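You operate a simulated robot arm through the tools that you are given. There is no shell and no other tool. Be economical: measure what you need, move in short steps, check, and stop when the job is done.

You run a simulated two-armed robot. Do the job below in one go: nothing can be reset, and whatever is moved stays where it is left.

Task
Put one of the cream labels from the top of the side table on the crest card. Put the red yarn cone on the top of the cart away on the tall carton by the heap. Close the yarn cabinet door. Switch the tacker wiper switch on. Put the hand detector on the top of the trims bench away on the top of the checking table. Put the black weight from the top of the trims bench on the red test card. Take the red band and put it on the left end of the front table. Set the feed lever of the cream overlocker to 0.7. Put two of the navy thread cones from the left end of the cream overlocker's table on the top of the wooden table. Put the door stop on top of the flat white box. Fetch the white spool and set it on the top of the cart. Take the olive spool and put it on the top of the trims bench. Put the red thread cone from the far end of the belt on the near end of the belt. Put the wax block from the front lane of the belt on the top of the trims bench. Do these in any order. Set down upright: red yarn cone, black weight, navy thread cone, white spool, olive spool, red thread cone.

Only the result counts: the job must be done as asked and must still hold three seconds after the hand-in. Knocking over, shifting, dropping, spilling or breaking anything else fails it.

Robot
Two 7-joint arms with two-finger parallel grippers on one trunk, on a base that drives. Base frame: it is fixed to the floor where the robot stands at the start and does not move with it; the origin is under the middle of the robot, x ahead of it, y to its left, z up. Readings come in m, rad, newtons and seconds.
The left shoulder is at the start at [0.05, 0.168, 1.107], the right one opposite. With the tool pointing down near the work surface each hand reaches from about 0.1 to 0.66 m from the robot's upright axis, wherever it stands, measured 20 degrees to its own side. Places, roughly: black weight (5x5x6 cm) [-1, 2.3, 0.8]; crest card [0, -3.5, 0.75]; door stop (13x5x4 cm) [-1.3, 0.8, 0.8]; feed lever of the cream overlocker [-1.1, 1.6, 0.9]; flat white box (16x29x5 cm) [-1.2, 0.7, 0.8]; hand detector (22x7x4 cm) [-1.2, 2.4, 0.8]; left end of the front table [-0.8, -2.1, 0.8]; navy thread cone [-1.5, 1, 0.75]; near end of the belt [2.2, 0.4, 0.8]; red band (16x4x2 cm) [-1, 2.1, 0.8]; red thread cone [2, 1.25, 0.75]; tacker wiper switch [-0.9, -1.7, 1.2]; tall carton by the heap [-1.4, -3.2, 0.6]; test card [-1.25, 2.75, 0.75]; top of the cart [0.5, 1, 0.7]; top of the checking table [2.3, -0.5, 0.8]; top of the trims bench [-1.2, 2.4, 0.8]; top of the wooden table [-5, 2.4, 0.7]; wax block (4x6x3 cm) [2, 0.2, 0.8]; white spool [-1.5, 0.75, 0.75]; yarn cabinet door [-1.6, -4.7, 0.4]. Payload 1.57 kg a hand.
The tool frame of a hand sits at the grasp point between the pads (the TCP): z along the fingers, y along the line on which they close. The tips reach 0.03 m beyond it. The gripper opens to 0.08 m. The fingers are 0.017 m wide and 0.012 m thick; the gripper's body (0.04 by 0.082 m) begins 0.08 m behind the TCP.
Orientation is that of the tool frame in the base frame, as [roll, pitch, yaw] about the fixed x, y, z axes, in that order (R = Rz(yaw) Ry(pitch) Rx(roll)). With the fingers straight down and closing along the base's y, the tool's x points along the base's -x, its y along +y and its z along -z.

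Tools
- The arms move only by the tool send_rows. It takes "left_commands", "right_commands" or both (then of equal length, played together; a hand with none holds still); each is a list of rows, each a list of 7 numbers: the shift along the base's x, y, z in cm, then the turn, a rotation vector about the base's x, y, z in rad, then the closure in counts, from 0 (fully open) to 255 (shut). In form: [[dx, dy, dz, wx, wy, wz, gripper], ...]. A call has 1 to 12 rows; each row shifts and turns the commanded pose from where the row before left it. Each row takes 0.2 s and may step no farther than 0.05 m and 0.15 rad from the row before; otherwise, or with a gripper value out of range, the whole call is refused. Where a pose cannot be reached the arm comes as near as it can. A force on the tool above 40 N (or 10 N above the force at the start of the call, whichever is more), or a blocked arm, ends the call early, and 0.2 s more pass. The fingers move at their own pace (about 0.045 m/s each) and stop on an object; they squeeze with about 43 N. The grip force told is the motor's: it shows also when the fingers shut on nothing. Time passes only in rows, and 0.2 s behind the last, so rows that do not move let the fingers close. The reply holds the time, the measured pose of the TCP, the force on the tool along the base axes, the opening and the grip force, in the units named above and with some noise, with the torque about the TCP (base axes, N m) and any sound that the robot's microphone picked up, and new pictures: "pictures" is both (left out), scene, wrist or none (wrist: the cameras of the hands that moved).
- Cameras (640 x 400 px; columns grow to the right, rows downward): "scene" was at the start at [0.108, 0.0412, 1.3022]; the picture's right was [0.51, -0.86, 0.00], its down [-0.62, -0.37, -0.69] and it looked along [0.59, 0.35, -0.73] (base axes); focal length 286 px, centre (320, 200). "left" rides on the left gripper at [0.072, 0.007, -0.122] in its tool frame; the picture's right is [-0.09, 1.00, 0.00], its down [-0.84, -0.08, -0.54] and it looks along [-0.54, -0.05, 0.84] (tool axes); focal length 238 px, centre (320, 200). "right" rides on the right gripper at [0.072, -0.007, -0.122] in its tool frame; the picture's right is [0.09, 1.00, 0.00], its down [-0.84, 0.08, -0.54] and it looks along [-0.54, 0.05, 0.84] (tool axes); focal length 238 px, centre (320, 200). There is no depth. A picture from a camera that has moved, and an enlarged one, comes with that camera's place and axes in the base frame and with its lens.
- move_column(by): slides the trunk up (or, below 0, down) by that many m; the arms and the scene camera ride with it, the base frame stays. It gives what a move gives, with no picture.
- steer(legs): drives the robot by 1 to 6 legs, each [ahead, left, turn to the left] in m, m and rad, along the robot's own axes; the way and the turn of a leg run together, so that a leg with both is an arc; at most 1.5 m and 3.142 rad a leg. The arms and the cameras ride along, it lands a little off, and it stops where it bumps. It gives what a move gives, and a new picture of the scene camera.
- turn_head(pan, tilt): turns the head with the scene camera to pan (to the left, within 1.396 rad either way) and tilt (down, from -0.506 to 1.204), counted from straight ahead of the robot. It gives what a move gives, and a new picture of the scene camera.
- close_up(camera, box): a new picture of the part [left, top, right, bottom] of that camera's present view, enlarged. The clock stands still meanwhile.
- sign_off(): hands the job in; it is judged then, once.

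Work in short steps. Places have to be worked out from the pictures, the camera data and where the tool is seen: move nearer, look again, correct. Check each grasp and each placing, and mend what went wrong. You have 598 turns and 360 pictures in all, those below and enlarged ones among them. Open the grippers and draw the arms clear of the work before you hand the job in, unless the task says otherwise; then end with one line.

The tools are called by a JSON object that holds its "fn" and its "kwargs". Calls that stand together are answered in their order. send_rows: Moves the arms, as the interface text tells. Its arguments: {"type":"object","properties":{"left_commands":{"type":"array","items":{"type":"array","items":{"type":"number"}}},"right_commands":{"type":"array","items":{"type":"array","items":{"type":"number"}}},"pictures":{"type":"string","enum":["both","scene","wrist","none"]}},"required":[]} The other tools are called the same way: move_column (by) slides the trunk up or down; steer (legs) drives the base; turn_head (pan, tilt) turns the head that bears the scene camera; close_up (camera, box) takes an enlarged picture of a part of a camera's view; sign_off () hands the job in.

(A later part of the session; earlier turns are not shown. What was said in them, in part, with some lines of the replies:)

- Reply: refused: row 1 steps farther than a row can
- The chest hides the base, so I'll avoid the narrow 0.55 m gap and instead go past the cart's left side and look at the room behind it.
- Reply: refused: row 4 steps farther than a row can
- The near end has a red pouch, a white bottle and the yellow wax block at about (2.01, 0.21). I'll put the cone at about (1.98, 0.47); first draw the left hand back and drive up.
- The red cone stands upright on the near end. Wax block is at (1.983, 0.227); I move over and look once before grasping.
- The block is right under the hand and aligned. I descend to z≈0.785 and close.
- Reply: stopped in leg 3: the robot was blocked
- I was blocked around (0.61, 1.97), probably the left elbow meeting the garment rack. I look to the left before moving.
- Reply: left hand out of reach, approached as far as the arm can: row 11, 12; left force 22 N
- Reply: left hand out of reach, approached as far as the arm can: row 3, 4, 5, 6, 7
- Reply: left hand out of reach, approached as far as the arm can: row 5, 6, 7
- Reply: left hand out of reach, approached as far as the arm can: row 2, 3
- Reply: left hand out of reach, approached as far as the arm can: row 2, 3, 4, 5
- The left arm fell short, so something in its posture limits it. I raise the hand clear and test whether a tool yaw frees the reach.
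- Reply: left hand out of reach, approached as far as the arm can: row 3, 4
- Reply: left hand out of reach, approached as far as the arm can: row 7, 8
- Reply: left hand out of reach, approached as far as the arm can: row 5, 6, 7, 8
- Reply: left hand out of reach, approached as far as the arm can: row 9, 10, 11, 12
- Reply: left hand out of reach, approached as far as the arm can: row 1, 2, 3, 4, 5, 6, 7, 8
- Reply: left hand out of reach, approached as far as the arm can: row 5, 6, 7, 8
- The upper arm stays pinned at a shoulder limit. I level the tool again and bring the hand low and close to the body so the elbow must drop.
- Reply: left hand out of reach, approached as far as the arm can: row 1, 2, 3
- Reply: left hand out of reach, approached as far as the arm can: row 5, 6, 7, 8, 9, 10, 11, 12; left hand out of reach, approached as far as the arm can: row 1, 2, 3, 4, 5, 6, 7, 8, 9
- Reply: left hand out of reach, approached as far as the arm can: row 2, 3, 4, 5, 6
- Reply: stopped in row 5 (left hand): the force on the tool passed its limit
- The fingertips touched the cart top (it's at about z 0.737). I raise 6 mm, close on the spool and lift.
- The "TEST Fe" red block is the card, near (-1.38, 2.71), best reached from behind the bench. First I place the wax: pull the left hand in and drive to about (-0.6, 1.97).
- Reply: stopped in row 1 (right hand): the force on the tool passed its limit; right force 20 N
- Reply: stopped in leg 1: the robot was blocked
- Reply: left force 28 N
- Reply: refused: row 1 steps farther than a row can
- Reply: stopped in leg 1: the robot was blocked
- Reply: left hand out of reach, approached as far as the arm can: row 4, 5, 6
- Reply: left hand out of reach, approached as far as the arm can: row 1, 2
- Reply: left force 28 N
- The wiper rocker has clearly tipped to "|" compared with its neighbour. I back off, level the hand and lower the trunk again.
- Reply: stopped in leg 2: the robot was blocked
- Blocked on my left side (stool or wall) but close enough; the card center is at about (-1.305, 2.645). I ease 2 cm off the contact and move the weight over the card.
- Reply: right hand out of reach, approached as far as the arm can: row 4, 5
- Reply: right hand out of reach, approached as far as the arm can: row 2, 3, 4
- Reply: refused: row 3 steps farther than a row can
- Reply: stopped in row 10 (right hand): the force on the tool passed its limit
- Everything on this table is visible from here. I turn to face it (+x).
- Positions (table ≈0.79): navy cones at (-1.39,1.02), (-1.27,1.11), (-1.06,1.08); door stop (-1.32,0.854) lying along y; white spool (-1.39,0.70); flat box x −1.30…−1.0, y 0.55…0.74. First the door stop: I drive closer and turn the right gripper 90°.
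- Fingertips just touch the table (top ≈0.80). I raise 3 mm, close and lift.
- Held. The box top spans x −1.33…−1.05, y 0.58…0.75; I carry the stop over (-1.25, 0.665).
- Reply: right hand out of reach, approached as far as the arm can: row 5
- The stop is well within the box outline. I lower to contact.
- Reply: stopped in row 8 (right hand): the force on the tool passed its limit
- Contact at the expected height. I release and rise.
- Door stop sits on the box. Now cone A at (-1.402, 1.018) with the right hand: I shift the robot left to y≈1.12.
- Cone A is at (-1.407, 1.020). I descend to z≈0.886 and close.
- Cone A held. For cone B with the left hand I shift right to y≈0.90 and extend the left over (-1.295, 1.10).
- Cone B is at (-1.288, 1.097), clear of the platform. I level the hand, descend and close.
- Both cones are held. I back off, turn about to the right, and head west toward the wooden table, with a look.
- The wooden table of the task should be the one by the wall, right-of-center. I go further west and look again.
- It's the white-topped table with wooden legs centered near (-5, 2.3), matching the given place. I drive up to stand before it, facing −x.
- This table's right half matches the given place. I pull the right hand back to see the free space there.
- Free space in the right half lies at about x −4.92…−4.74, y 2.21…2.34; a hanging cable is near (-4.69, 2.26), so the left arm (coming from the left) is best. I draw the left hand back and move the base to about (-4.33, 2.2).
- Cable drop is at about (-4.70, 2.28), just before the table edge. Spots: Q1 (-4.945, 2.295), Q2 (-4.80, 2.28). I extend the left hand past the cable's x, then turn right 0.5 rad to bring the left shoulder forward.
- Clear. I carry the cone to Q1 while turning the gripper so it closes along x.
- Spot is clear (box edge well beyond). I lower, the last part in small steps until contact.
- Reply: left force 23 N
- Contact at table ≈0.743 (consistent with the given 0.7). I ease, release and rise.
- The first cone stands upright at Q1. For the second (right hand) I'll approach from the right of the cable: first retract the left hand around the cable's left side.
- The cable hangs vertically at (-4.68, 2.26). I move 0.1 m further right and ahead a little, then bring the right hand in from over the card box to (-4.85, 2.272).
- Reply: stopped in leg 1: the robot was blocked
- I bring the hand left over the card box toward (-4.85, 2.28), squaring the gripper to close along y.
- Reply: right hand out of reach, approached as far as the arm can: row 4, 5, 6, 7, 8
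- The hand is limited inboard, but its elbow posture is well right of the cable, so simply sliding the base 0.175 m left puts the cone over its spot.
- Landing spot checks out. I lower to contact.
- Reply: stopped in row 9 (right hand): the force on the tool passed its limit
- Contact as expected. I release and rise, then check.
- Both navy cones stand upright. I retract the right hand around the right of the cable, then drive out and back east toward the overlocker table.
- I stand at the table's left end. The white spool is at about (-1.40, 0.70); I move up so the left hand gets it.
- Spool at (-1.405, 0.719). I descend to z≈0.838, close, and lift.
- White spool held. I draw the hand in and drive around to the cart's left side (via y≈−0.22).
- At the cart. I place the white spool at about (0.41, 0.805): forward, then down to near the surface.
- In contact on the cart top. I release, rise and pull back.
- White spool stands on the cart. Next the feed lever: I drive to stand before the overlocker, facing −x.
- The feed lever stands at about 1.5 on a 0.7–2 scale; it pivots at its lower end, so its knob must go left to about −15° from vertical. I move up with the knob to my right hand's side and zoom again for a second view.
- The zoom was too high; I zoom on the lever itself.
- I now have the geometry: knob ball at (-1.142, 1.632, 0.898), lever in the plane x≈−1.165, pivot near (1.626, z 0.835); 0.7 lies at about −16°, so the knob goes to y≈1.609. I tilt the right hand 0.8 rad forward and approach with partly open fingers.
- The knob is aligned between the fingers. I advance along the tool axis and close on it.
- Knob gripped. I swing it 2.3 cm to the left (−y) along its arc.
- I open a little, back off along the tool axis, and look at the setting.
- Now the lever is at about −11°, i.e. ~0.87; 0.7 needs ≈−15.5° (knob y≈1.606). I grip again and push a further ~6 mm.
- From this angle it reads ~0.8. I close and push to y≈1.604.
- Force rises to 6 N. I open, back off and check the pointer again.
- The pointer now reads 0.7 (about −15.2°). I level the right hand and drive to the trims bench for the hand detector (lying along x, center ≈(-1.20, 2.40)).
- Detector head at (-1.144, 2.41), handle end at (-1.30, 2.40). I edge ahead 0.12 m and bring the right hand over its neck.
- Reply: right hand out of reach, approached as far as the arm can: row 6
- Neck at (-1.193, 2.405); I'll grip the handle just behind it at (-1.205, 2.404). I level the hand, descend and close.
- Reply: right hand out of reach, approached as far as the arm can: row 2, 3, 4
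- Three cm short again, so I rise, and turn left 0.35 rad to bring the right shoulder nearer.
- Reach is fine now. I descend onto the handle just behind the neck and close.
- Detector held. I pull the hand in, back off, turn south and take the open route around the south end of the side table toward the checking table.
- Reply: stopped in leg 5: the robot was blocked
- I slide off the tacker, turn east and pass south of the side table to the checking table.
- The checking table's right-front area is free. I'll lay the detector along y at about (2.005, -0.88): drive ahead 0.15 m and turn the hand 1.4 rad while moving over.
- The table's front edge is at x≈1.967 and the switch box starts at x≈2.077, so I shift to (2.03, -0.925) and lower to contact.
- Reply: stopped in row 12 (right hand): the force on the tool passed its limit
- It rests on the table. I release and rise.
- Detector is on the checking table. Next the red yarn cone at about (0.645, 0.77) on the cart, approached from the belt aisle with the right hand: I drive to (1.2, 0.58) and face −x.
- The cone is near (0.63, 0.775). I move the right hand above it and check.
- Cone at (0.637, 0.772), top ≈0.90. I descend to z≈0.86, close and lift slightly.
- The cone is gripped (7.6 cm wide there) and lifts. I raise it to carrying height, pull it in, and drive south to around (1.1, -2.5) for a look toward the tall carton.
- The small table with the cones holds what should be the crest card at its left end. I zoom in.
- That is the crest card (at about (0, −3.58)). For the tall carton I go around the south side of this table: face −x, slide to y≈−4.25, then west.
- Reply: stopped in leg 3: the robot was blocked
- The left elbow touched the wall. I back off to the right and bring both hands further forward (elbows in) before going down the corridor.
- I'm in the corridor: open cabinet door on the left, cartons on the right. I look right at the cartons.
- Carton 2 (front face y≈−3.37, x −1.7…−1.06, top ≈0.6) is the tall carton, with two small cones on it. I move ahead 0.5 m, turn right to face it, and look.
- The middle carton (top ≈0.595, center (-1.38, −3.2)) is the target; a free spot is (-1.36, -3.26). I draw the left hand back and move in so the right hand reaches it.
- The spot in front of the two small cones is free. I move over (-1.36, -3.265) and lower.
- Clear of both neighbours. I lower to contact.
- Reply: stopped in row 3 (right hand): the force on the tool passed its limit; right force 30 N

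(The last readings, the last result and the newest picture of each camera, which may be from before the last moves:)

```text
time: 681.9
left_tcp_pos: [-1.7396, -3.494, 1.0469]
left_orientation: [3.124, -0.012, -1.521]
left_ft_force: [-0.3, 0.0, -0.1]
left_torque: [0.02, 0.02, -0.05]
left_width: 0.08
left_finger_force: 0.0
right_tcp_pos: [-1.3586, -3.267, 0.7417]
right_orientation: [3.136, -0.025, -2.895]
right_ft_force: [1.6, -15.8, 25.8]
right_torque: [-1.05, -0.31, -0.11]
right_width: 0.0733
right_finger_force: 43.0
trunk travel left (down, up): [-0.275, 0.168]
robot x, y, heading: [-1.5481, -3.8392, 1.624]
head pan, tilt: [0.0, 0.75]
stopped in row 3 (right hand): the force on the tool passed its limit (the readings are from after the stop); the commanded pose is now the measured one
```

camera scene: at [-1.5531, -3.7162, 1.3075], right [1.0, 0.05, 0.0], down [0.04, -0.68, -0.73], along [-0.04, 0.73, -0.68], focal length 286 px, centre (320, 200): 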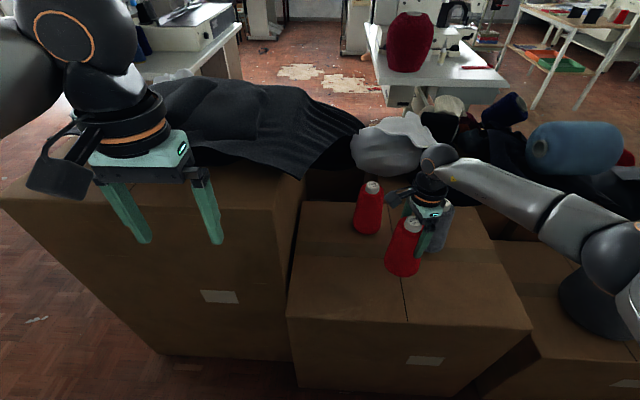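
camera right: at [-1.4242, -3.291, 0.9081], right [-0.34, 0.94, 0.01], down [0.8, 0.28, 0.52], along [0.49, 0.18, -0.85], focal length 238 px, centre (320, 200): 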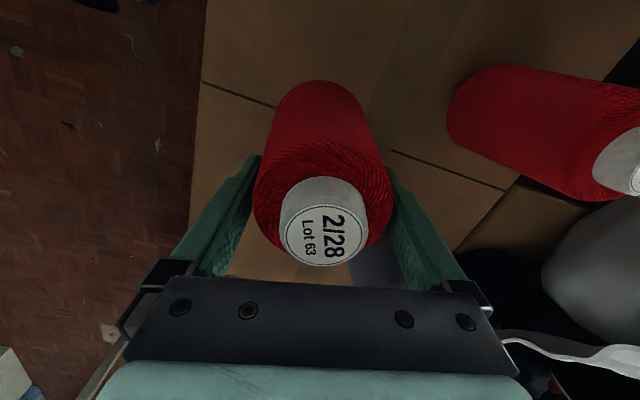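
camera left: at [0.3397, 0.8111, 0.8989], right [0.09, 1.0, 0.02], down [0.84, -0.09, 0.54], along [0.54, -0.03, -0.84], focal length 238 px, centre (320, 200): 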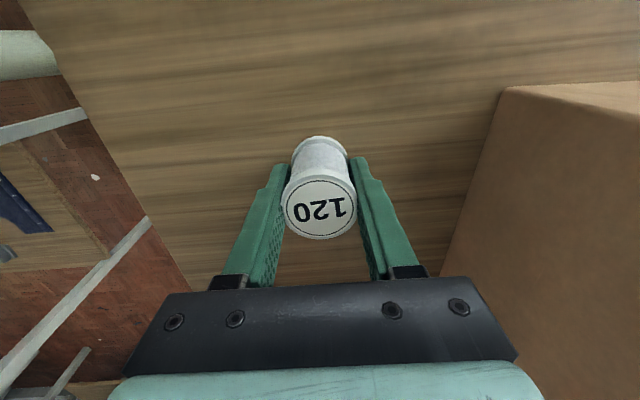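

Contact with some sideways force. I ease up 6 mm and look at the situation.

{"fn": "send_rows", "kwargs": {"right_commands": [[0, 0, 0.6, 0, 0, 0, 255], [0, 0, 0, 0, 0, 0, 255]], "pictures": "both"}}

```text
time: 682.5
left_tcp_pos: [-1.7411, -3.4937, 1.0464]
left_orientation: [3.124, -0.013, -1.523]
left_ft_force: [0.3, 0.9, -0.5]
left_torque: [-0.01, 0.01, 0.01]
left_width: 0.0798
left_finger_force: 0.0
right_tcp_pos: [-1.3579, -3.2641, 0.742]
right_orientation: [3.133, -0.025, -2.891]
right_ft_force: [-0.2, -2.1, 2.2]
right_torque: [-0.08, 0.05, -0.01]
right_width: 0.0731
right_finger_force: 42.8
trunk travel left (down, up): [-0.275, 0.168]
robot x, y, heading: [-1.5451, -3.8379, 1.624]
head pan, tilt: [0.0, 0.75]
camera scene: at [-1.5532, -3.7169, 1.3073], right [1.0, 0.05, 0.0], down [0.04, -0.68, -0.73], along [-0.04, 0.73, -0.68], focal length 286 px, centre (320, 200)
camera right: at [-1.4241, -3.2891, 0.8656], right [-0.33, 0.94, 0.01], down [0.81, 0.28, 0.52], along [0.49, 0.18, -0.85], focal length 238 px, centre (320, 200)
```

scene: 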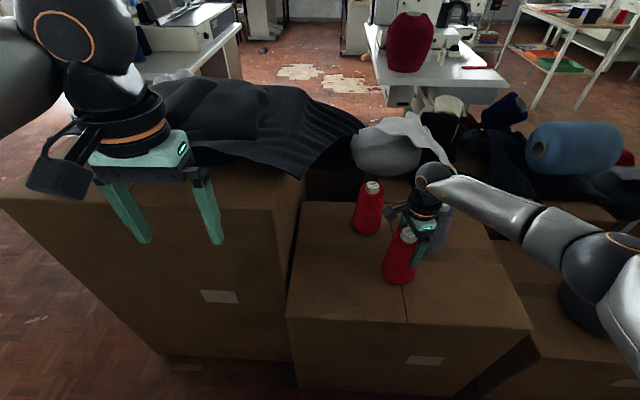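
right: 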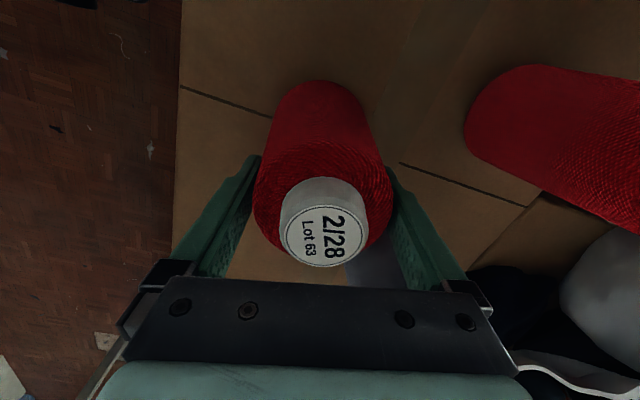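

Touching lightly (2 N). I release here and rise straight up.

{"fn": "send_rows", "kwargs": {"right_commands": [[0, 0, -0.1, 0, 0, 0, 255], [0, 0, 0, 0, 0, 0, 0], [0, 0, 0, 0, 0, 0, 0], [0, 0, 0, 0, 0, 0, 0], [0, 0, 2, 0, 0, 0, 0], [0, 0, 4, 0, 0, 0, 0], [0, 0, 4, 0, 0, 0, 0], [0, 0, 4, 0, 0, 0, 0], [0, 0, 4, 0, 0, 0, 0], [0, -2, 4, 0, 0, 0, 0], [0, -2, 4, 0, 0, 0, 0]], "pictures": "both"}}

```text
time: 684.9
left_tcp_pos: [-1.7414, -3.493, 1.0451]
left_orientation: [3.125, -0.012, -1.522]
left_ft_force: [-0.6, -0.1, 0.4]
left_torque: [0.0, 0.0, 0.01]
left_width: 0.0798
left_finger_force: 0.0
right_tcp_pos: [-1.3571, -3.3058, 1.004]
right_orientation: [3.134, -0.025, -2.894]
right_ft_force: [-0.7, 0.5, 0.2]
right_torque: [-0.01, -0.03, -0.02]
right_width: 0.0802
right_finger_force: 0.1
trunk travel left (down, up): [-0.275, 0.168]
robot x, y, heading: [-1.5473, -3.8384, 1.624]
head pan, tilt: [0.0, 0.75]
camera scene: at [-1.5531, -3.717, 1.3075], right [1.0, 0.05, 0.0], down [0.04, -0.68, -0.73], along [-0.04, 0.73, -0.68], focal length 286 px, centre (320, 200)
camera right: at [-1.4235, -3.3289, 1.1269], right [-0.33, 0.94, 0.01], down [0.81, 0.28, 0.52], along [0.49, 0.18, -0.85], focal length 238 px, centre (320, 200)
```

scene: 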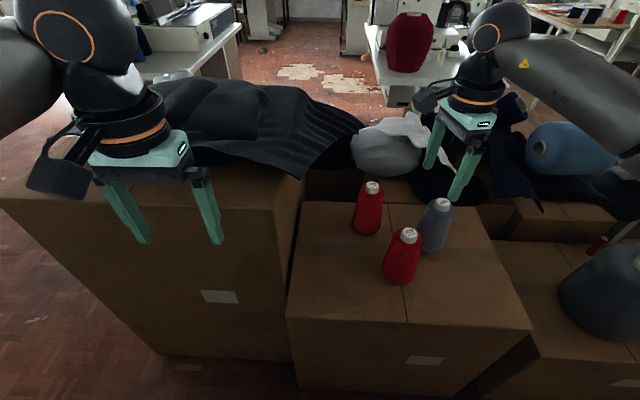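
right: 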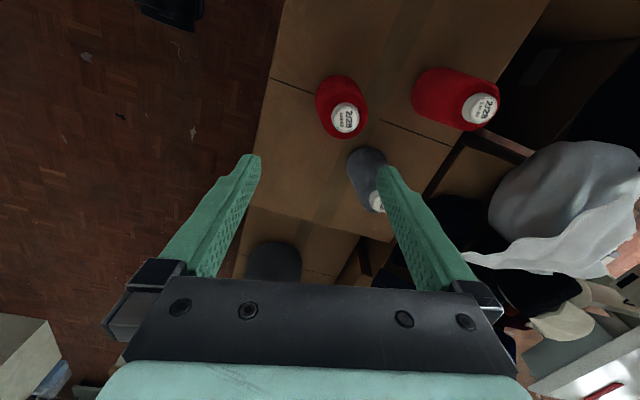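

The yarn cone stands upright on the carton. Now the yarn cabinet door: I turn around to face south and look down at it.

{"fn": "steer", "kwargs": {"legs": [[0, 0, 3.09]]}}

```text
time: 692.5
left_tcp_pos: [-1.3638, -4.1927, 1.0457]
left_orientation: [3.126, -0.012, 1.584]
left_ft_force: [0.7, 0.3, -0.2]
left_torque: [0.0, -0.03, -0.01]
left_width: 0.0798
left_finger_force: 0.1
right_tcp_pos: [-1.752, -4.3676, 1.0034]
right_orientation: [3.136, -0.025, 0.213]
right_ft_force: [-0.5, -0.6, 1.4]
right_torque: [0.03, 0.01, 0.02]
right_width: 0.0797
right_finger_force: 0.0
trunk travel left (down, up): [-0.275, 0.168]
robot x, y, heading: [-1.5484, -3.8427, -1.555]
head pan, tilt: [0.0, 0.75]
camera scene: at [-1.5445, -3.9622, 1.3075], right [-1.0, -0.02, 0.0], down [-0.01, 0.68, -0.73], along [0.01, -0.73, -0.68], focal length 286 px, centre (320, 200)
```

scene: 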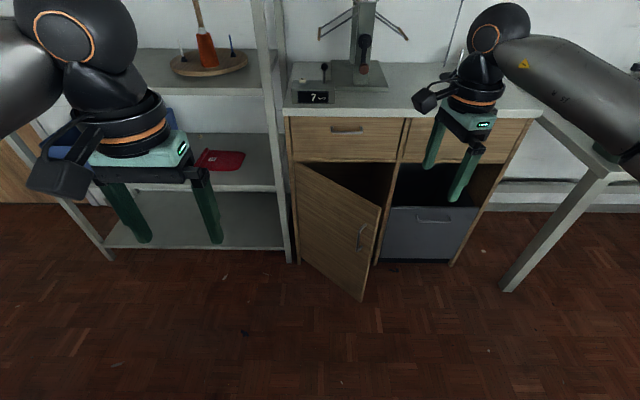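

The door is hinged at its left (-1.445, -4.85), free edge at about (-1.728, -4.60), ~42° open, top ≈0.67. I'll push its edge with tilted closed right fingers at z≈0.62: lower the trunk 0.2 m and set up the hand.

{"fn": "move_column", "kwargs": {"by": -0.2}}

{"fn": "send_rows", "kwargs": {"right_commands": [[0.8, 3.3, -2, -0.13, 0, 0, 255], [0.8, 3.3, -2, -0.13, 0, 0, 255], [0.8, 3.3, -2, -0.13, 0, 0, 255], [0.8, 3.3, -2, -0.13, 0, 0, 255], [0.8, 3.3, -2, -0.13, 0, 0, 255], [0.8, 3.3, -2, -0.13, 0, 0, 255], [0.8, 3.3, -2, -0.12, 0, 0, 255], [0.8, 1.5, -2, 0, 0, 0, 255], [0, 0, 0, 0, 0, 0, 255]], "pictures": "scene"}}

```text
time: 694.7
left_tcp_pos: [-1.3641, -4.1933, 0.8461]
left_orientation: [3.124, -0.011, 1.587]
left_ft_force: [0.2, -0.5, 0.6]
left_torque: [-0.03, 0.03, -0.01]
left_width: 0.0797
left_finger_force: 0.1
right_tcp_pos: [-1.7521, -4.3675, 0.8036]
right_orientation: [3.133, -0.024, 0.212]
right_ft_force: [0.7, 0.5, -0.7]
right_torque: [-0.02, -0.02, -0.02]
right_width: 0.0802
right_finger_force: 0.1
trunk travel left (down, up): [-0.075, 0.368]
robot x, y, heading: [-1.5429, -3.8429, -1.554]
head pan, tilt: [0.0, 0.75]
```

```text
time: 696.8
left_tcp_pos: [-1.364, -4.1947, 0.8462]
left_orientation: [3.124, -0.012, 1.586]
left_ft_force: [0.1, 1.0, 0.2]
left_torque: [0.03, -0.02, 0.01]
left_width: 0.0798
left_finger_force: 0.1
right_tcp_pos: [-1.6225, -4.1929, 0.6559]
right_orientation: [2.172, 0.019, 0.144]
right_ft_force: [0.5, -0.6, 0.1]
right_torque: [-0.02, -0.03, 0.02]
right_width: 0.0
right_finger_force: 22.0
right hand out of reach, approached as far as the arm can: row 5, 6, 7
trunk travel left (down, up): [-0.075, 0.368]
robot x, y, heading: [-1.5448, -3.8416, -1.554]
head pan, tilt: [0.0, 0.75]
stopped in row 9 (right hand): the arm was blocked; the commanded pose is now the measured one
camera scene: at [-1.5446, -3.9622, 1.1075], right [-1.0, -0.02, 0.0], down [-0.01, 0.68, -0.73], along [0.01, -0.73, -0.68], focal length 286 px, centre (320, 200)
```

scene: 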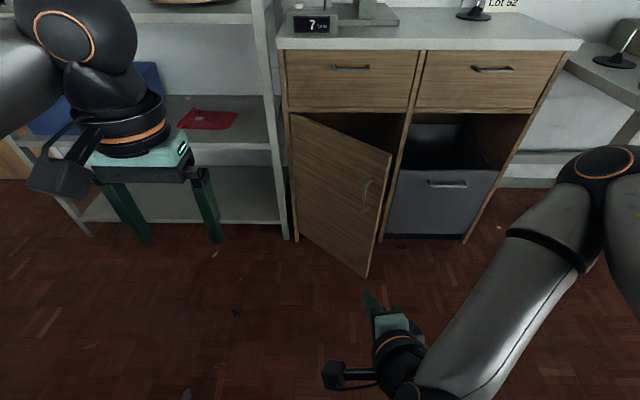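

The fingertips now point at the door below counter height. I drive ahead 0.36 m, then extend the arm to push the door at x≈−1.62, z≈0.63.

{"fn": "steer", "kwargs": {"legs": [[0.36, 0, -0.016]]}}

{"fn": "send_rows", "kwargs": {"right_commands": [[0, -3, 0, 0, 0, 0, 255], [0, -3, 0, 0, 0, 0, 255], [0, -3, 0, 0, 0, 0, 255], [0, -3, 0, 0, 0, 0, 255], [0, -3, 0, 0, 0, 0, 255]], "pictures": "scene"}}

```text
time: 699.1
left_tcp_pos: [-1.3644, -4.5529, 0.8458]
left_orientation: [3.124, -0.014, 1.573]
left_ft_force: [0.2, -0.7, -0.6]
left_torque: [0.02, 0.0, 0.02]
left_width: 0.08
left_finger_force: 0.0
right_tcp_pos: [-1.6222, -4.5501, 0.6562]
right_orientation: [2.171, 0.021, 0.132]
right_ft_force: [-0.3, -0.1, -0.5]
right_torque: [-0.01, 0.0, -0.01]
right_width: 0.0
right_finger_force: 20.9
trunk travel left (down, up): [-0.075, 0.368]
robot x, y, heading: [-1.5434, -4.1956, -1.568]
head pan, tilt: [0.0, 0.75]
camera scene: at [-1.5421, -4.3204, 1.1075], right [-1.0, -0.01, 0.0], down [0.0, 0.68, -0.73], along [0.0, -0.73, -0.68], focal length 286 px, centre (320, 200)
```

scene: 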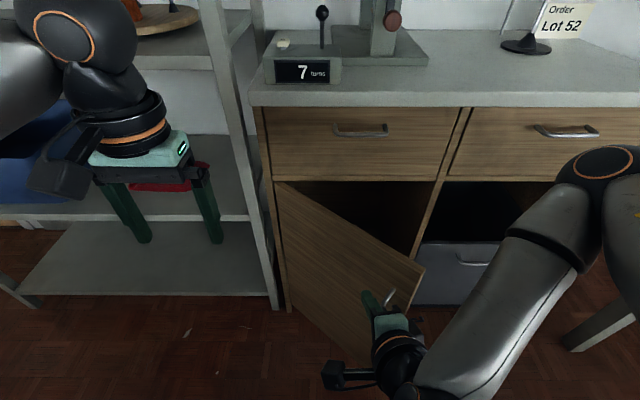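

```text
time: 700.3
left_tcp_pos: [-1.3646, -4.5537, 0.8447]
left_orientation: [3.125, -0.013, 1.572]
left_ft_force: [0.1, -0.6, 0.3]
left_torque: [-0.04, -0.04, 0.02]
left_width: 0.08
left_finger_force: 0.0
right_tcp_pos: [-1.6223, -4.7005, 0.6563]
right_orientation: [2.171, 0.022, 0.132]
right_ft_force: [-0.3, -0.8, -0.1]
right_torque: [0.0, -0.02, 0.01]
right_width: 0.0001
right_finger_force: 21.4
trunk travel left (down, up): [-0.075, 0.368]
robot x, y, heading: [-1.5428, -4.2022, -1.565]
head pan, tilt: [0.0, 0.75]
camera scene: at [-1.5421, -4.3204, 1.1075], right [-1.0, -0.01, 0.0], down [0.0, 0.68, -0.73], along [0.0, -0.73, -0.68], focal length 286 px, centre (320, 200)
```

scene: 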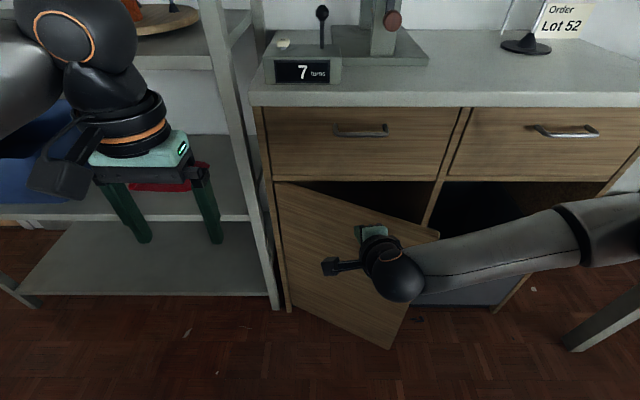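

The door follows. I keep pushing until it is shut.

{"fn": "send_rows", "kwargs": {"right_commands": [[0, -2.5, -0.3, 0, 0, 0, 255], [0, -2.5, -0.3, 0, 0, 0, 255], [0, -2, -0.3, 0, 0, 0, 255], [0, -2, 0, 0, 0, 0, 255], [0, -1.5, 0, 0, 0, 0, 255], [0, -1.5, 0, 0, 0, 0, 255], [0, -1, 0, 0, 0, 0, 255], [0, -1, 0, 0, 0, 0, 255]], "pictures": "scene"}}

```text
time: 701.7
left_tcp_pos: [-1.3631, -4.5524, 0.8468]
left_orientation: [3.124, -0.01, 1.573]
left_ft_force: [-0.2, -0.3, -0.5]
left_torque: [0.0, -0.01, 0.0]
left_width: 0.08
left_finger_force: 0.1
right_tcp_pos: [-1.6223, -4.8139, 0.6467]
right_orientation: [2.175, 0.019, 0.132]
right_ft_force: [-3.6, 13.0, 7.3]
right_torque: [-0.17, 0.05, -0.17]
right_width: 0.0001
right_finger_force: 21.5
trunk travel left (down, up): [-0.075, 0.368]
robot x, y, heading: [-1.5412, -4.2004, -1.565]
head pan, tilt: [0.0, 0.75]
stopped in row 7 (right hand): the force on the tool passed its limit (the readings are from after the stop); the commanded pose is now the measured one
camera scene: at [-1.5425, -4.3187, 1.1079], right [-1.0, 0.0, 0.0], down [0.0, 0.68, -0.73], along [0.0, -0.73, -0.68], focal length 286 px, centre (320, 200)
```

scene: 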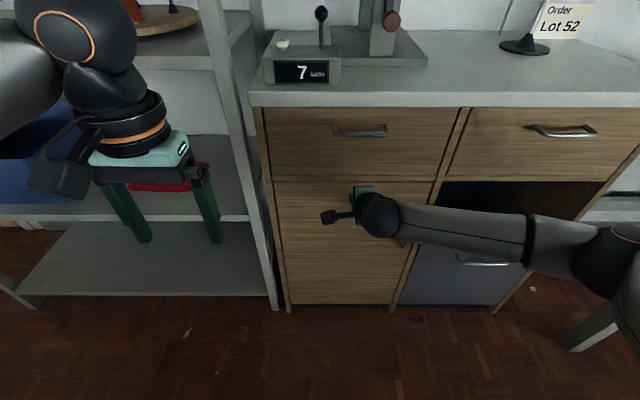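

The door is flush with the frame. I withdraw the hand and check it stays shut, while raising the trunk again.

{"fn": "send_rows", "kwargs": {"right_commands": [[0, 3, 0, 0, 0, 0, 255], [0, 4, 0, 0, 0, 0, 255], [0, 4, 0, 0, 0, 0, 255], [0, 4, 0, 0, 0, 0, 255], [0, 4, 0, 0, 0, 0, 255], [0, 4, 0, 0, 0, 0, 255]], "pictures": "none"}}

{"fn": "steer", "kwargs": {"legs": [[-0.3, 0, 0]]}}

{"fn": "move_column", "kwargs": {"by": 0.2}}

```text
time: 703.1
left_tcp_pos: [-1.3653, -4.5526, 0.8454]
left_orientation: [3.123, -0.012, 1.572]
left_ft_force: [0.5, 0.3, -0.2]
left_torque: [0.02, 0.01, -0.01]
left_width: 0.08
left_finger_force: 0.1
right_tcp_pos: [-1.6228, -4.5863, 0.6459]
right_orientation: [2.179, 0.019, 0.131]
right_ft_force: [0.3, -0.2, -0.3]
right_torque: [0.01, 0.02, 0.0]
right_width: 0.0
right_finger_force: 21.0
trunk travel left (down, up): [-0.075, 0.368]
robot x, y, heading: [-1.5428, -4.1944, -1.567]
head pan, tilt: [0.0, 0.75]
```

```text
time: 705.2
left_tcp_pos: [-1.3653, -4.2504, 0.8444]
left_orientation: [3.124, -0.012, 1.573]
left_ft_force: [0.2, -0.3, -0.6]
left_torque: [0.02, 0.01, 0.0]
left_width: 0.0798
left_finger_force: 0.1
right_tcp_pos: [-1.6229, -4.2832, 0.6453]
right_orientation: [2.178, 0.02, 0.13]
right_ft_force: [-0.1, -1.0, 0.3]
right_torque: [0.0, -0.02, -0.01]
right_width: 0.0
right_finger_force: 21.6
trunk travel left (down, up): [-0.075, 0.368]
robot x, y, heading: [-1.5464, -3.8972, -1.569]
head pan, tilt: [0.0, 0.75]
camera scene: at [-1.5435, -4.018, 1.1075], right [-1.0, 0.0, 0.0], down [0.0, 0.68, -0.73], along [0.0, -0.73, -0.68], focal length 286 px, centre (320, 200)
```

scene: 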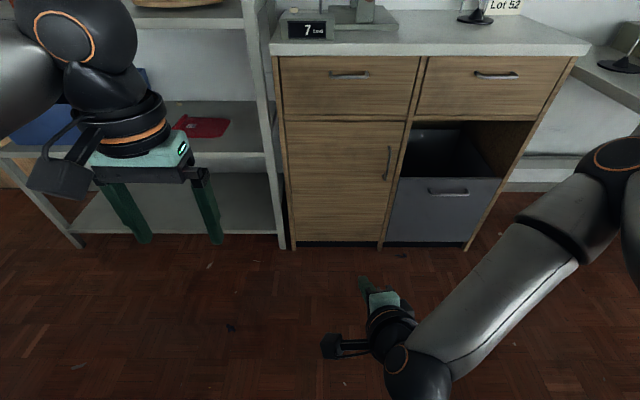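

```text
time: 707.4
left_tcp_pos: [-1.3661, -4.2525, 1.0454]
left_orientation: [3.124, -0.013, 1.572]
left_ft_force: [-0.9, 0.5, 0.4]
left_torque: [0.0, 0.01, -0.02]
left_width: 0.08
left_finger_force: 0.0
right_tcp_pos: [-1.6228, -4.2823, 0.8457]
right_orientation: [2.178, 0.019, 0.131]
right_ft_force: [-0.3, -0.4, -0.3]
right_torque: [-0.03, 0.02, 0.01]
right_width: 0.0001
right_finger_force: 21.5
trunk travel left (down, up): [-0.275, 0.168]
robot x, y, heading: [-1.5442, -3.8943, -1.569]
head pan, tilt: [0.0, 0.75]
```

The door stays shut. I level the right hand, bring both hands forward with elbows in, then travel back east through the corridor and north to the label table.

{"fn": "send_rows", "kwargs": {"right_commands": [[0, 0, 2.5, 0.137, 0, 0, 0], [0, 0, 2.5, 0.137, 0, 0, 0], [0, -1, 2.5, 0.137, 0, 0, 0], [-1, -2, 2.5, 0.137, 0, 0, 0], [-1, -2, 2.5, 0.137, 0, 0, 0], [-1, -2, 2.5, 0.137, 0, 0, 0], [-1, -2, 2.5, 0.137, 0, 0, 0], [-1, -2, 2.5, 0, 0, 0.1, 0]], "left_commands": [[0, -1.5, 0, 0, 0, 0, 0], [0, -1.5, 0, 0, 0, 0, 0], [0, -1.5, 0, 0, 0, 0, 0], [-0.5, -1.5, 0, 0, 0, 0, 0], [-0.5, -2, 0, 0, 0, 0, 0], [-0.5, -2, 0, 0, 0, 0, 0], [-0.5, -2, 0, 0, 0, 0, 0], [-0.5, -2, 0, 0, 0, 0, 0]], "pictures": "none"}}

{"fn": "steer", "kwargs": {"legs": [[0.26, 0, 0], [0, 0, 1.57], [1.4, 0, 0], [1.4, 0, 0]]}}

```text
time: 709.2
left_tcp_pos: [-1.3915, -4.3919, 1.0459]
left_orientation: [3.124, -0.014, 1.57]
left_ft_force: [-0.3, -0.6, -0.3]
left_torque: [-0.03, -0.03, 0.01]
left_width: 0.0802
left_finger_force: 0.1
right_tcp_pos: [-1.6733, -4.3936, 1.0447]
right_orientation: [3.135, -0.097, 0.194]
right_ft_force: [0.3, 0.1, 0.3]
right_torque: [-0.01, -0.02, -0.01]
right_width: 0.0804
right_finger_force: 0.0
trunk travel left (down, up): [-0.275, 0.168]
robot x, y, heading: [-1.5407, -3.8928, -1.563]
head pan, tilt: [0.0, 0.75]
```

```text
time: 728.1
left_tcp_pos: [1.7617, -3.9963, 1.0459]
left_orientation: [3.125, -0.012, -3.138]
left_ft_force: [0.2, -0.2, 0.8]
left_torque: [0.0, -0.02, 0.0]
left_width: 0.0799
left_finger_force: 0.1
right_tcp_pos: [1.7656, -4.2792, 1.0461]
right_orientation: [3.132, -0.096, 1.766]
right_ft_force: [-0.9, 0.8, 0.0]
right_torque: [0.01, 0.02, 0.02]
right_width: 0.0801
right_finger_force: 0.1
trunk travel left (down, up): [-0.275, 0.168]
robot x, y, heading: [1.2658, -4.1493, 0.002]
head pan, tilt: [0.0, 0.75]
camera scene: at [1.3883, -4.1496, 1.3075], right [0.01, -1.0, 0.0], down [-0.68, 0.0, -0.73], along [0.73, 0.0, -0.68], focal length 286 px, centre (320, 200)
```

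scene: 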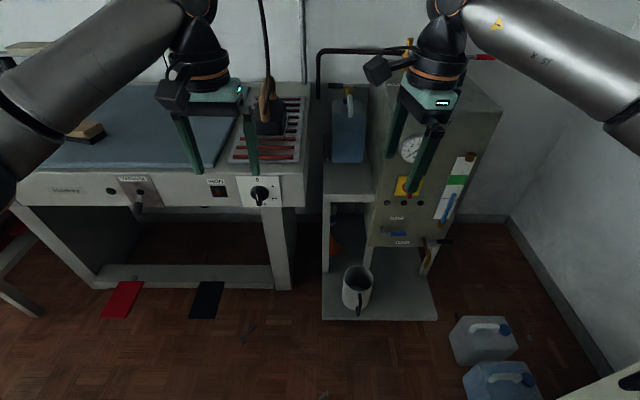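

I travel north past the small table to y≈−1.45, then west and north to the start table with the cream labels, all facing +x.

{"fn": "steer", "kwargs": {"legs": [[0, 1.4, 0], [0, 1.3, 0], [-1.33, 0, 0], [0, 1.28, 0]]}}

```text
time: 753.5
left_tcp_pos: [0.3517, -0.0491, 1.0457]
left_orientation: [3.125, -0.011, -3.119]
left_ft_force: [0.7, 0.2, 0.4]
left_torque: [-0.01, 0.0, -0.02]
left_width: 0.08
left_finger_force: 0.2
right_tcp_pos: [0.3607, -0.3312, 1.0453]
right_orientation: [3.133, -0.097, 1.784]
right_ft_force: [0.9, -0.3, 0.9]
right_torque: [0.02, 0.02, -0.03]
right_width: 0.0802
right_finger_force: 0.0
trunk travel left (down, up): [-0.275, 0.168]
robot x, y, heading: [-0.1404, -0.2113, 0.02]
head pan, tilt: [0.0, 0.75]
camera scene: at [-0.0179, -0.2087, 1.3075], right [0.02, -1.0, 0.0], down [-0.68, -0.02, -0.73], along [0.73, 0.02, -0.68], focal length 286 px, centre (320, 200)
```

scene: 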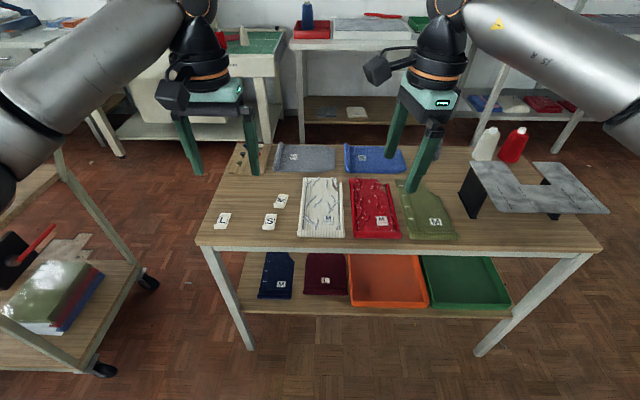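

The labels L, S, M lie at the table's left end. I zoom in to see their form.

{"fn": "close_up", "kwargs": {"camera": "scene", "box": [200, 180, 300, 242]}}

```text
6.40 times, centred on (250, 211) of scene
camera zoom: at [-0.0179, -0.2087, 1.3075], right [0.02, -1.0, 0.0], down [-0.68, -0.02, -0.73], along [0.73, 0.02, -0.68], focal length 1828 px, centre (768, 130)
```

zoom: 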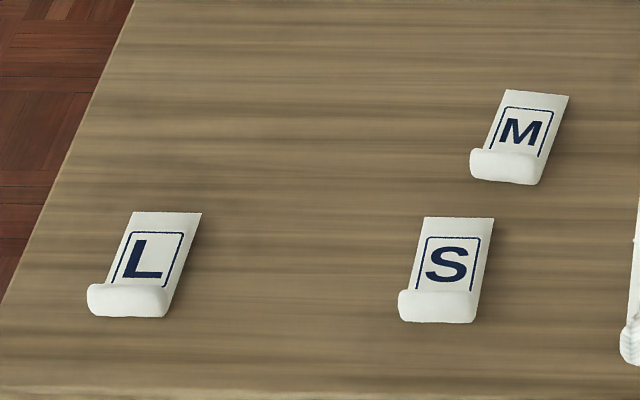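

Each label is a thin sheet with a rolled end; I'll grip L across its width at the roll, near (0.474, 0.066). I move up 0.1 m and bring the left hand over it.

{"fn": "steer", "kwargs": {"legs": [[0.1, 0.02, -0.02]]}}

{"fn": "send_rows", "kwargs": {"left_commands": [[0.5, 3, -2, 0.017, 0.011, 0, 0], [0.5, 3, -3, 0, 0, 0, 0], [0.5, 3, -3, 0, 0, 0, 0], [0.5, 1, -4, 0, 0, 0, 0], [0, 0, -4, 0, 0, 0, 0], [0, 0, 0, 0, 0, 0, 0]], "pictures": "wrist"}}

```text
time: 754.6
left_tcp_pos: [0.4558, -0.0375, 1.0446]
left_orientation: [3.124, -0.012, -3.14]
left_ft_force: [1.0, 0.4, 0.0]
left_torque: [-0.01, 0.03, 0.02]
left_width: 0.0801
left_finger_force: 0.0
right_tcp_pos: [0.4584, -0.3193, 1.0467]
right_orientation: [3.133, -0.096, 1.763]
right_ft_force: [1.2, -0.1, -0.1]
right_torque: [-0.01, 0.05, 0.0]
right_width: 0.0799
right_finger_force: 0.0
trunk travel left (down, up): [-0.275, 0.168]
robot x, y, heading: [-0.044, -0.1884, 0.008]
head pan, tilt: [0.0, 0.75]
camera scene: at [0.0825, -0.1896, 1.3074], right [0.01, -1.0, 0.0], down [-0.68, 0.0, -0.73], along [0.73, 0.0, -0.68], focal length 286 px, centre (320, 200)
```

scene: 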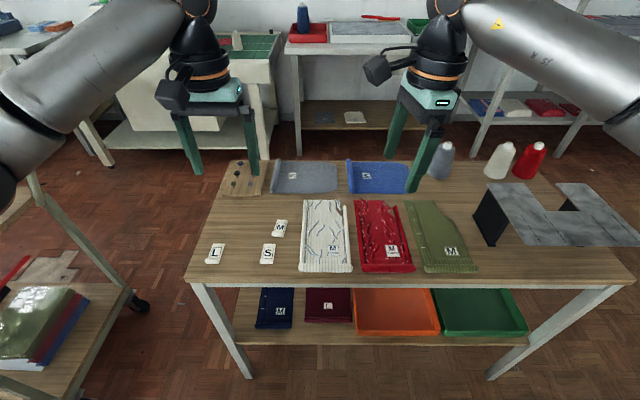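

```text
time: 756.0
left_tcp_pos: [0.4744, 0.0631, 0.8861]
left_orientation: [3.106, -0.022, -3.138]
left_ft_force: [-0.3, -0.7, 0.2]
left_torque: [0.01, 0.01, -0.01]
left_width: 0.0801
left_finger_force: 0.1
right_tcp_pos: [0.4568, -0.3193, 1.046]
right_orientation: [3.132, -0.094, 1.765]
right_ft_force: [-0.5, 0.2, -0.3]
right_torque: [-0.02, -0.03, 0.02]
right_width: 0.08
right_finger_force: 0.1
trunk travel left (down, up): [-0.275, 0.168]
robot x, y, heading: [-0.0398, -0.1943, 0.002]
head pan, tilt: [0.0, 0.75]
camera left: at [0.406, 0.066, 1.009], right [0.09, 1.0, 0.03], down [0.85, -0.09, 0.52], along [0.52, -0.02, -0.85], focal length 238 px, centre (320, 200)
```

left: 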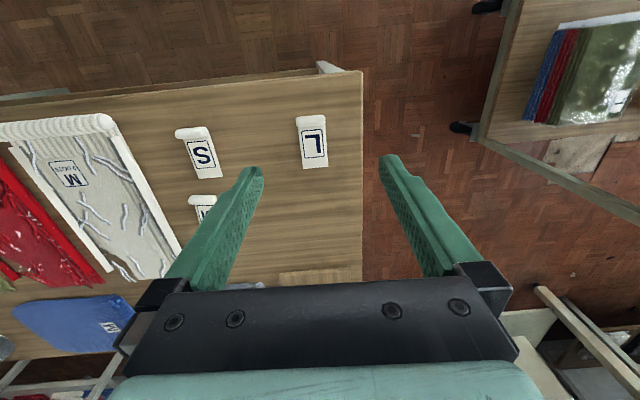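

Label L: roll at (0.466, 0.058). I level the hand and descend carefully to find the table height.

{"fn": "send_rows", "kwargs": {"left_commands": [[-0.7, -0.5, -3, -0.035, -0.022, 0, 90], [0, 0, -3, 0, 0, 0, 90], [0, 0, -2.5, 0, 0, 0, 90], [0, 0, -1.5, 0, 0, 0, 90], [0, 0, -0.6, 0, 0, 0, 90], [0, 0, -0.4, 0, 0, 0, 90], [0, 0, -0.4, 0, 0, 0, 90], [0, 0, -0.4, 0, 0, 0, 90]], "pictures": "wrist"}}

```text
time: 757.7
left_tcp_pos: [0.4683, 0.0583, 0.7794]
left_orientation: [-3.139, 0.007, -3.138]
left_ft_force: [-14.2, -0.6, 19.6]
left_torque: [0.52, 0.55, 0.29]
left_width: 0.0511
left_finger_force: 0.0
right_tcp_pos: [0.4554, -0.32, 1.0472]
right_orientation: [3.129, -0.096, 1.767]
right_ft_force: [0.1, 0.4, 0.2]
right_torque: [0.03, 0.03, 0.01]
right_width: 0.0802
right_finger_force: 0.1
trunk travel left (down, up): [-0.275, 0.168]
robot x, y, heading: [-0.0403, -0.1914, 0.006]
head pan, tilt: [0.0, 0.75]
stopped in row 8 (left hand): the force on the tool passed its limit (the readings are from after the stop); the commanded pose is now the measured one
camera left: at [0.3956, 0.0652, 0.9007], right [0.09, 1.0, 0.0], down [0.83, -0.07, 0.55], along [0.55, -0.05, -0.84], focal length 238 px, centre (320, 200)
```

left: 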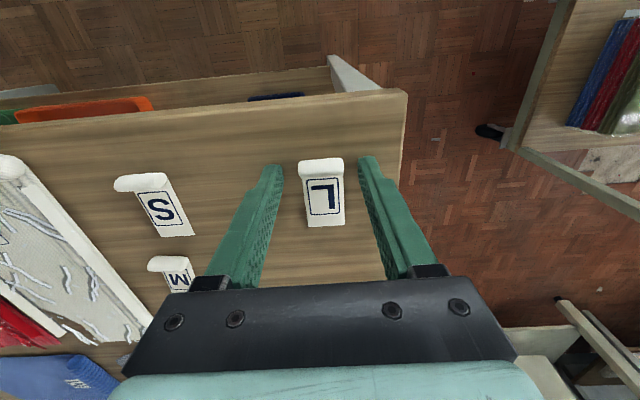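

Fingers straddle the roll, touching the table (≈0.748). I ease up 4 mm, close, and lift.

{"fn": "send_rows", "kwargs": {"left_commands": [[0, 0, 0.4, 0, 0, 0, 90], [0, 0, 0, 0, 0, 0, 255], [0, 0, 0, 0, 0, 0, 255], [0, 0, 0, 0, 0, 0, 255], [0, 0, 0, 0, 0, 0, 255], [0, 0, 3, 0, 0, 0, 255], [0, 0, 4, 0, 0, 0, 255], [0, 0, 4, 0, 0, 0, 255], [0, 0, 4, 0, 0, 0, 255]], "pictures": "wrist"}}

```text
time: 759.7
left_tcp_pos: [0.4688, 0.0591, 0.932]
left_orientation: [-3.14, 0.006, -3.139]
left_ft_force: [-0.4, -0.6, -0.2]
left_torque: [0.0, -0.02, 0.0]
left_width: 0.0273
left_finger_force: 38.1
right_tcp_pos: [0.4571, -0.3192, 1.046]
right_orientation: [3.131, -0.097, 1.766]
right_ft_force: [-0.5, -0.6, 0.1]
right_torque: [0.01, 0.0, -0.01]
right_width: 0.0798
right_finger_force: 0.0
trunk travel left (down, up): [-0.275, 0.168]
robot x, y, heading: [-0.04, -0.1868, 0.005]
head pan, tilt: [0.0, 0.75]
camera left: at [0.397, 0.0664, 1.0523], right [0.09, 1.0, 0.0], down [0.83, -0.08, 0.55], along [0.54, -0.05, -0.84], focal length 238 px, centre (320, 200)
```

left: 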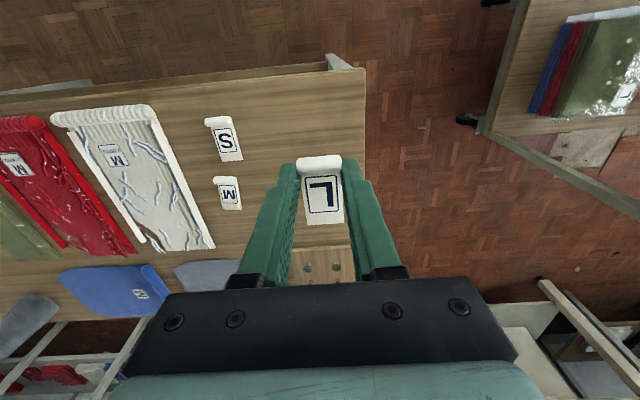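

Label L is held. I drive back around south to the crest card's table and face it from the east.

{"fn": "steer", "kwargs": {"legs": [[0, -1.28, 0], [1.0, 0, 0], [0, -1.4, 0], [0, -0.5, 0], [0, 0, 3.13], [0.25, 0, 0]]}}

```text
time: 788.7
left_tcp_pos: [0.2466, -3.5822, 0.9299]
left_orientation: [-3.141, 0.006, 0.0]
left_ft_force: [0.2, 0.3, -0.4]
left_torque: [0.01, -0.02, 0.03]
left_width: 0.0274
left_finger_force: 37.3
right_tcp_pos: [0.2585, -3.2044, 1.0455]
right_orientation: [3.133, -0.096, -1.379]
right_ft_force: [0.6, 0.8, 0.4]
right_torque: [0.01, 0.01, -0.02]
right_width: 0.0799
right_finger_force: 0.0
trunk travel left (down, up): [-0.275, 0.168]
robot x, y, heading: [0.7555, -3.3346, -3.139]
head pan, tilt: [0.0, 0.75]
camera scene: at [0.6337, -3.3338, 1.3074], right [0.0, 1.0, 0.0], down [0.68, 0.0, -0.73], along [-0.73, 0.0, -0.68], focal length 286 px, centre (320, 200)
```

scene: 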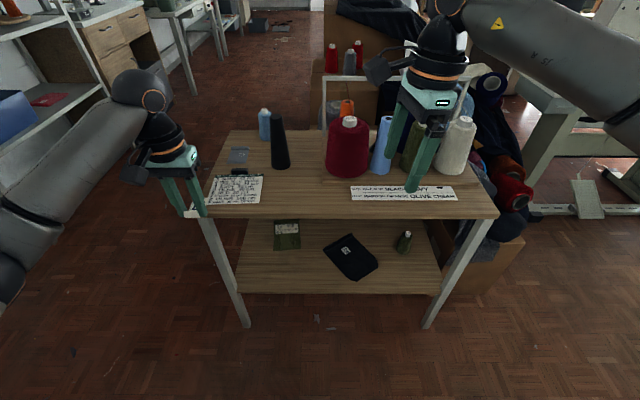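

The card is at center ≈(-0.007, -3.585), x −0.065…0.052. I pull the right hand back, drive ahead 0.1 m and bring the label over.

{"fn": "send_rows", "kwargs": {"right_commands": [[4, 0, 1, 0, 0, 0, 0], [4, 0, 1, 0, 0, 0, 0], [4, 0, 0, 0, 0, 0, 0]], "pictures": "none"}}

{"fn": "steer", "kwargs": {"legs": [[0.12, 0, 0]]}}

{"fn": "send_rows", "kwargs": {"left_commands": [[-3, 0, -1, 0, 0, 0, 255], [-3, 0, -1, 0, 0, 0, 255], [-3, 0, -2, 0, 0, 0, 255], [-1, 0, -3, 0, 0, 0, 255], [0, 0, 0, 0, 0, 0, 255]], "pictures": "wrist"}}

```text
time: 789.5
left_tcp_pos: [0.2459, -3.5816, 0.931]
left_orientation: [-3.141, 0.005, 0.002]
left_ft_force: [0.5, 0.7, 0.1]
left_torque: [-0.01, -0.02, -0.01]
left_width: 0.0272
left_finger_force: 38.7
right_tcp_pos: [0.3786, -3.2038, 1.0658]
right_orientation: [3.131, -0.096, -1.378]
right_ft_force: [-0.5, -0.2, 0.6]
right_torque: [-0.02, -0.03, 0.03]
right_width: 0.08
right_finger_force: 0.1
trunk travel left (down, up): [-0.275, 0.168]
robot x, y, heading: [0.7616, -3.3298, -3.14]
head pan, tilt: [0.0, 0.75]
```

```text
time: 790.7
left_tcp_pos: [0.1268, -3.5832, 0.9313]
left_orientation: [-3.139, 0.005, 0.002]
left_ft_force: [0.0, -0.5, 0.6]
left_torque: [-0.01, -0.03, 0.02]
left_width: 0.0269
left_finger_force: 37.6
right_tcp_pos: [0.2597, -3.2036, 1.0661]
right_orientation: [3.133, -0.096, -1.377]
right_ft_force: [0.0, 0.6, -1.7]
right_torque: [-0.01, -0.03, 0.0]
right_width: 0.0798
right_finger_force: 0.0
trunk travel left (down, up): [-0.275, 0.168]
robot x, y, heading: [0.638, -3.3332, -3.136]
head pan, tilt: [0.0, 0.75]
camera scene: at [0.5141, -3.3345, 1.3074], right [-0.01, 1.0, 0.0], down [0.68, 0.0, -0.73], along [-0.73, 0.0, -0.68], focal length 286 px, centre (320, 200)
```

scene: 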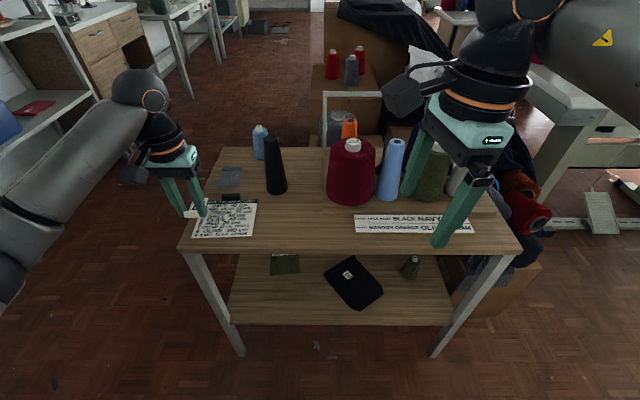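

```text
time: 791.9
left_tcp_pos: [0.0269, -3.5835, 0.8629]
left_orientation: [-3.141, 0.007, -0.001]
left_ft_force: [-0.2, -0.5, 0.3]
left_torque: [0.03, -0.01, 0.0]
left_width: 0.0272
left_finger_force: 37.6
right_tcp_pos: [0.258, -3.2028, 1.0649]
right_orientation: [3.131, -0.095, -1.378]
right_ft_force: [-0.3, -0.1, 0.5]
right_torque: [-0.02, -0.01, -0.03]
right_width: 0.0798
right_finger_force: 0.0
trunk travel left (down, up): [-0.275, 0.168]
robot x, y, heading: [0.6349, -3.3363, -3.14]
head pan, tilt: [0.0, 0.75]
camera left: at [0.1002, -3.5888, 0.9822], right [-0.09, -1.0, 0.0], down [-0.83, 0.08, 0.55], along [-0.55, 0.05, -0.84], focal length 238 px, centre (320, 200)
```

left: 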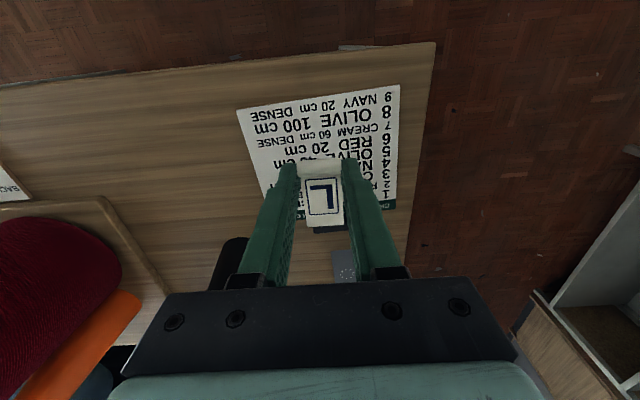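

Projected landing is right in the middle of the card. I lower to contact.

{"fn": "send_rows", "kwargs": {"left_commands": [[0.5, 0, -3, 0, 0, 0, 255], [0, 0, -2.5, 0, 0, 0, 255], [0, 0, -0.8, 0, 0, 0, 255], [0, 0, -0.5, 0, 0, 0, 255], [0, 0, -0.4, 0, 0, 0, 255], [0, 0, -0.4, 0, 0, 0, 255], [0, 0, -0.4, 0, 0, 0, 255], [0, 0, -0.4, 0, 0, 0, 255], [0, 0, -0.4, 0, 0, 0, 255], [0, 0, -0.4, 0, 0, 0, 255], [0, 0, -0.4, 0, 0, 0, 255], [0, 0, -0.4, 0, 0, 0, 255]], "pictures": "wrist"}}

```text
time: 793.9
left_tcp_pos: [0.0297, -3.5826, 0.7835]
left_orientation: [-3.14, 0.021, 0.002]
left_ft_force: [4.6, -0.5, 16.7]
left_torque: [-0.07, -0.27, -0.07]
left_width: 0.0271
left_finger_force: 37.5
right_tcp_pos: [0.2603, -3.2039, 1.0659]
right_orientation: [3.13, -0.096, -1.377]
right_ft_force: [-0.4, -0.3, -0.4]
right_torque: [0.01, -0.02, -0.03]
right_width: 0.0798
right_finger_force: 0.1
trunk travel left (down, up): [-0.275, 0.168]
robot x, y, heading: [0.6412, -3.3346, -3.135]
head pan, tilt: [0.0, 0.75]
stopped in row 10 (left hand): the force on the tool passed its limit (the readings are from after the stop); the commanded pose is now the measured one
camera left: at [0.1038, -3.5889, 0.9035], right [-0.09, -1.0, 0.0], down [-0.83, 0.08, 0.56], along [-0.56, 0.05, -0.83], focal length 238 px, centre (320, 200)
```

left: 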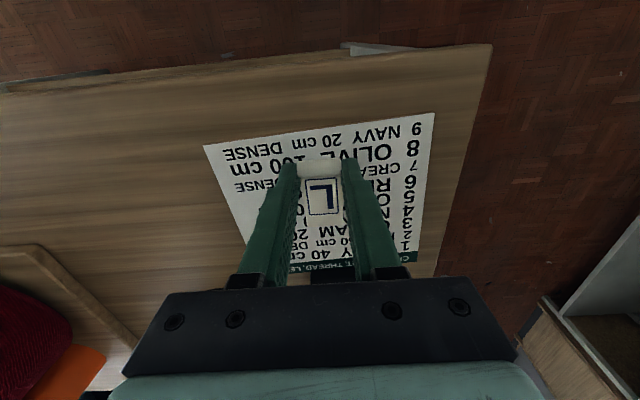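

On the card. I ease up 4 mm, open partly, and rise.

{"fn": "send_rows", "kwargs": {"left_commands": [[0, 0, 0.3, 0, 0, 0, 255], [0, 0, 0, 0, 0, 0, 110], [0, 0, 0, 0, 0, 0, 110], [0, 0, 2, 0, 0, 0, 110], [0, 0, 4, 0, 0, 0, 110], [0, 0, 4, 0, 0, 0, 0], [0, 0, 4, 0, 0, 0, 0], [2, 0, 4, 0, 0, 0, 0]], "pictures": "wrist"}}

```text
time: 795.7
left_tcp_pos: [0.0517, -3.5851, 0.9632]
left_orientation: [-3.141, 0.01, -0.001]
left_ft_force: [0.4, -0.8, 0.4]
left_torque: [-0.01, 0.0, -0.03]
left_width: 0.0801
left_finger_force: 0.1
right_tcp_pos: [0.2607, -3.2046, 1.0664]
right_orientation: [3.13, -0.096, -1.377]
right_ft_force: [0.4, -0.2, 0.3]
right_torque: [0.0, 0.0, 0.01]
right_width: 0.08
right_finger_force: 0.1
trunk travel left (down, up): [-0.275, 0.168]
robot x, y, heading: [0.6403, -3.3291, -3.141]
head pan, tilt: [0.0, 0.75]
camera left: at [0.1255, -3.5902, 1.0832], right [-0.09, -1.0, 0.0], down [-0.83, 0.07, 0.55], along [-0.55, 0.05, -0.83], focal length 238 px, centre (320, 200)
```

left: 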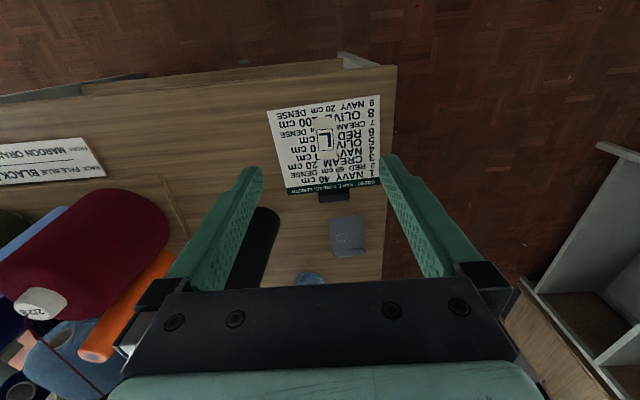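

The label lies on the crest card. All tasks appear done; I back the robot away so both open hands are clear of everything.

{"fn": "steer", "kwargs": {"legs": [[-0.4, 0, 0]]}}

```text
time: 798.2
left_tcp_pos: [0.4538, -3.5815, 0.9641]
left_orientation: [-3.14, 0.013, 0.004]
left_ft_force: [0.4, 0.5, -0.1]
left_torque: [-0.01, -0.02, 0.0]
left_width: 0.0798
left_finger_force: 0.0
right_tcp_pos: [0.6621, -3.2026, 1.0662]
right_orientation: [3.13, -0.096, -1.375]
right_ft_force: [-0.4, -0.5, -0.6]
right_torque: [-0.03, 0.03, 0.03]
right_width: 0.0801
right_finger_force: 0.2
trunk travel left (down, up): [-0.275, 0.168]
robot x, y, heading: [1.0414, -3.3326, -3.133]
head pan, tilt: [0.0, 0.75]
camera scene: at [0.918, -3.3322, 1.3076], right [-0.01, 1.0, 0.0], down [0.68, 0.0, -0.73], along [-0.73, -0.01, -0.68], focal length 286 px, centre (320, 200)
```

scene: 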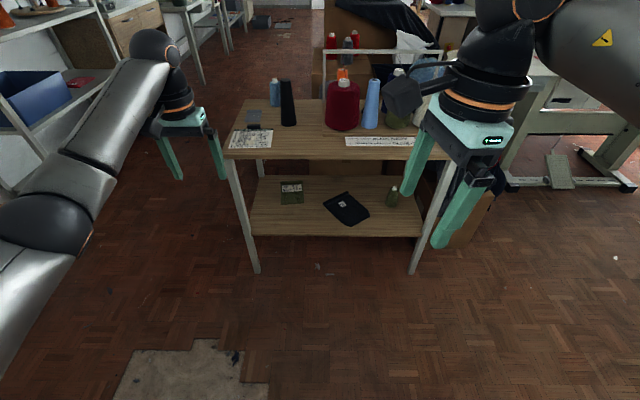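

Hands are open and clear. I hand the job in.

{"fn": "sign_off", "kwargs": {}}

```text
The job is handed in.
```

All fourteen tasks are done and the job is handed in; the three points I could not fully confirm are the feed lever (about 0.7, read from pictures), the navy cones' table (chosen by its position; its top is white with wooden legs), and light arm contacts with the cart carton, a rack scarf, the tacker and walls, none of which visibly moved.
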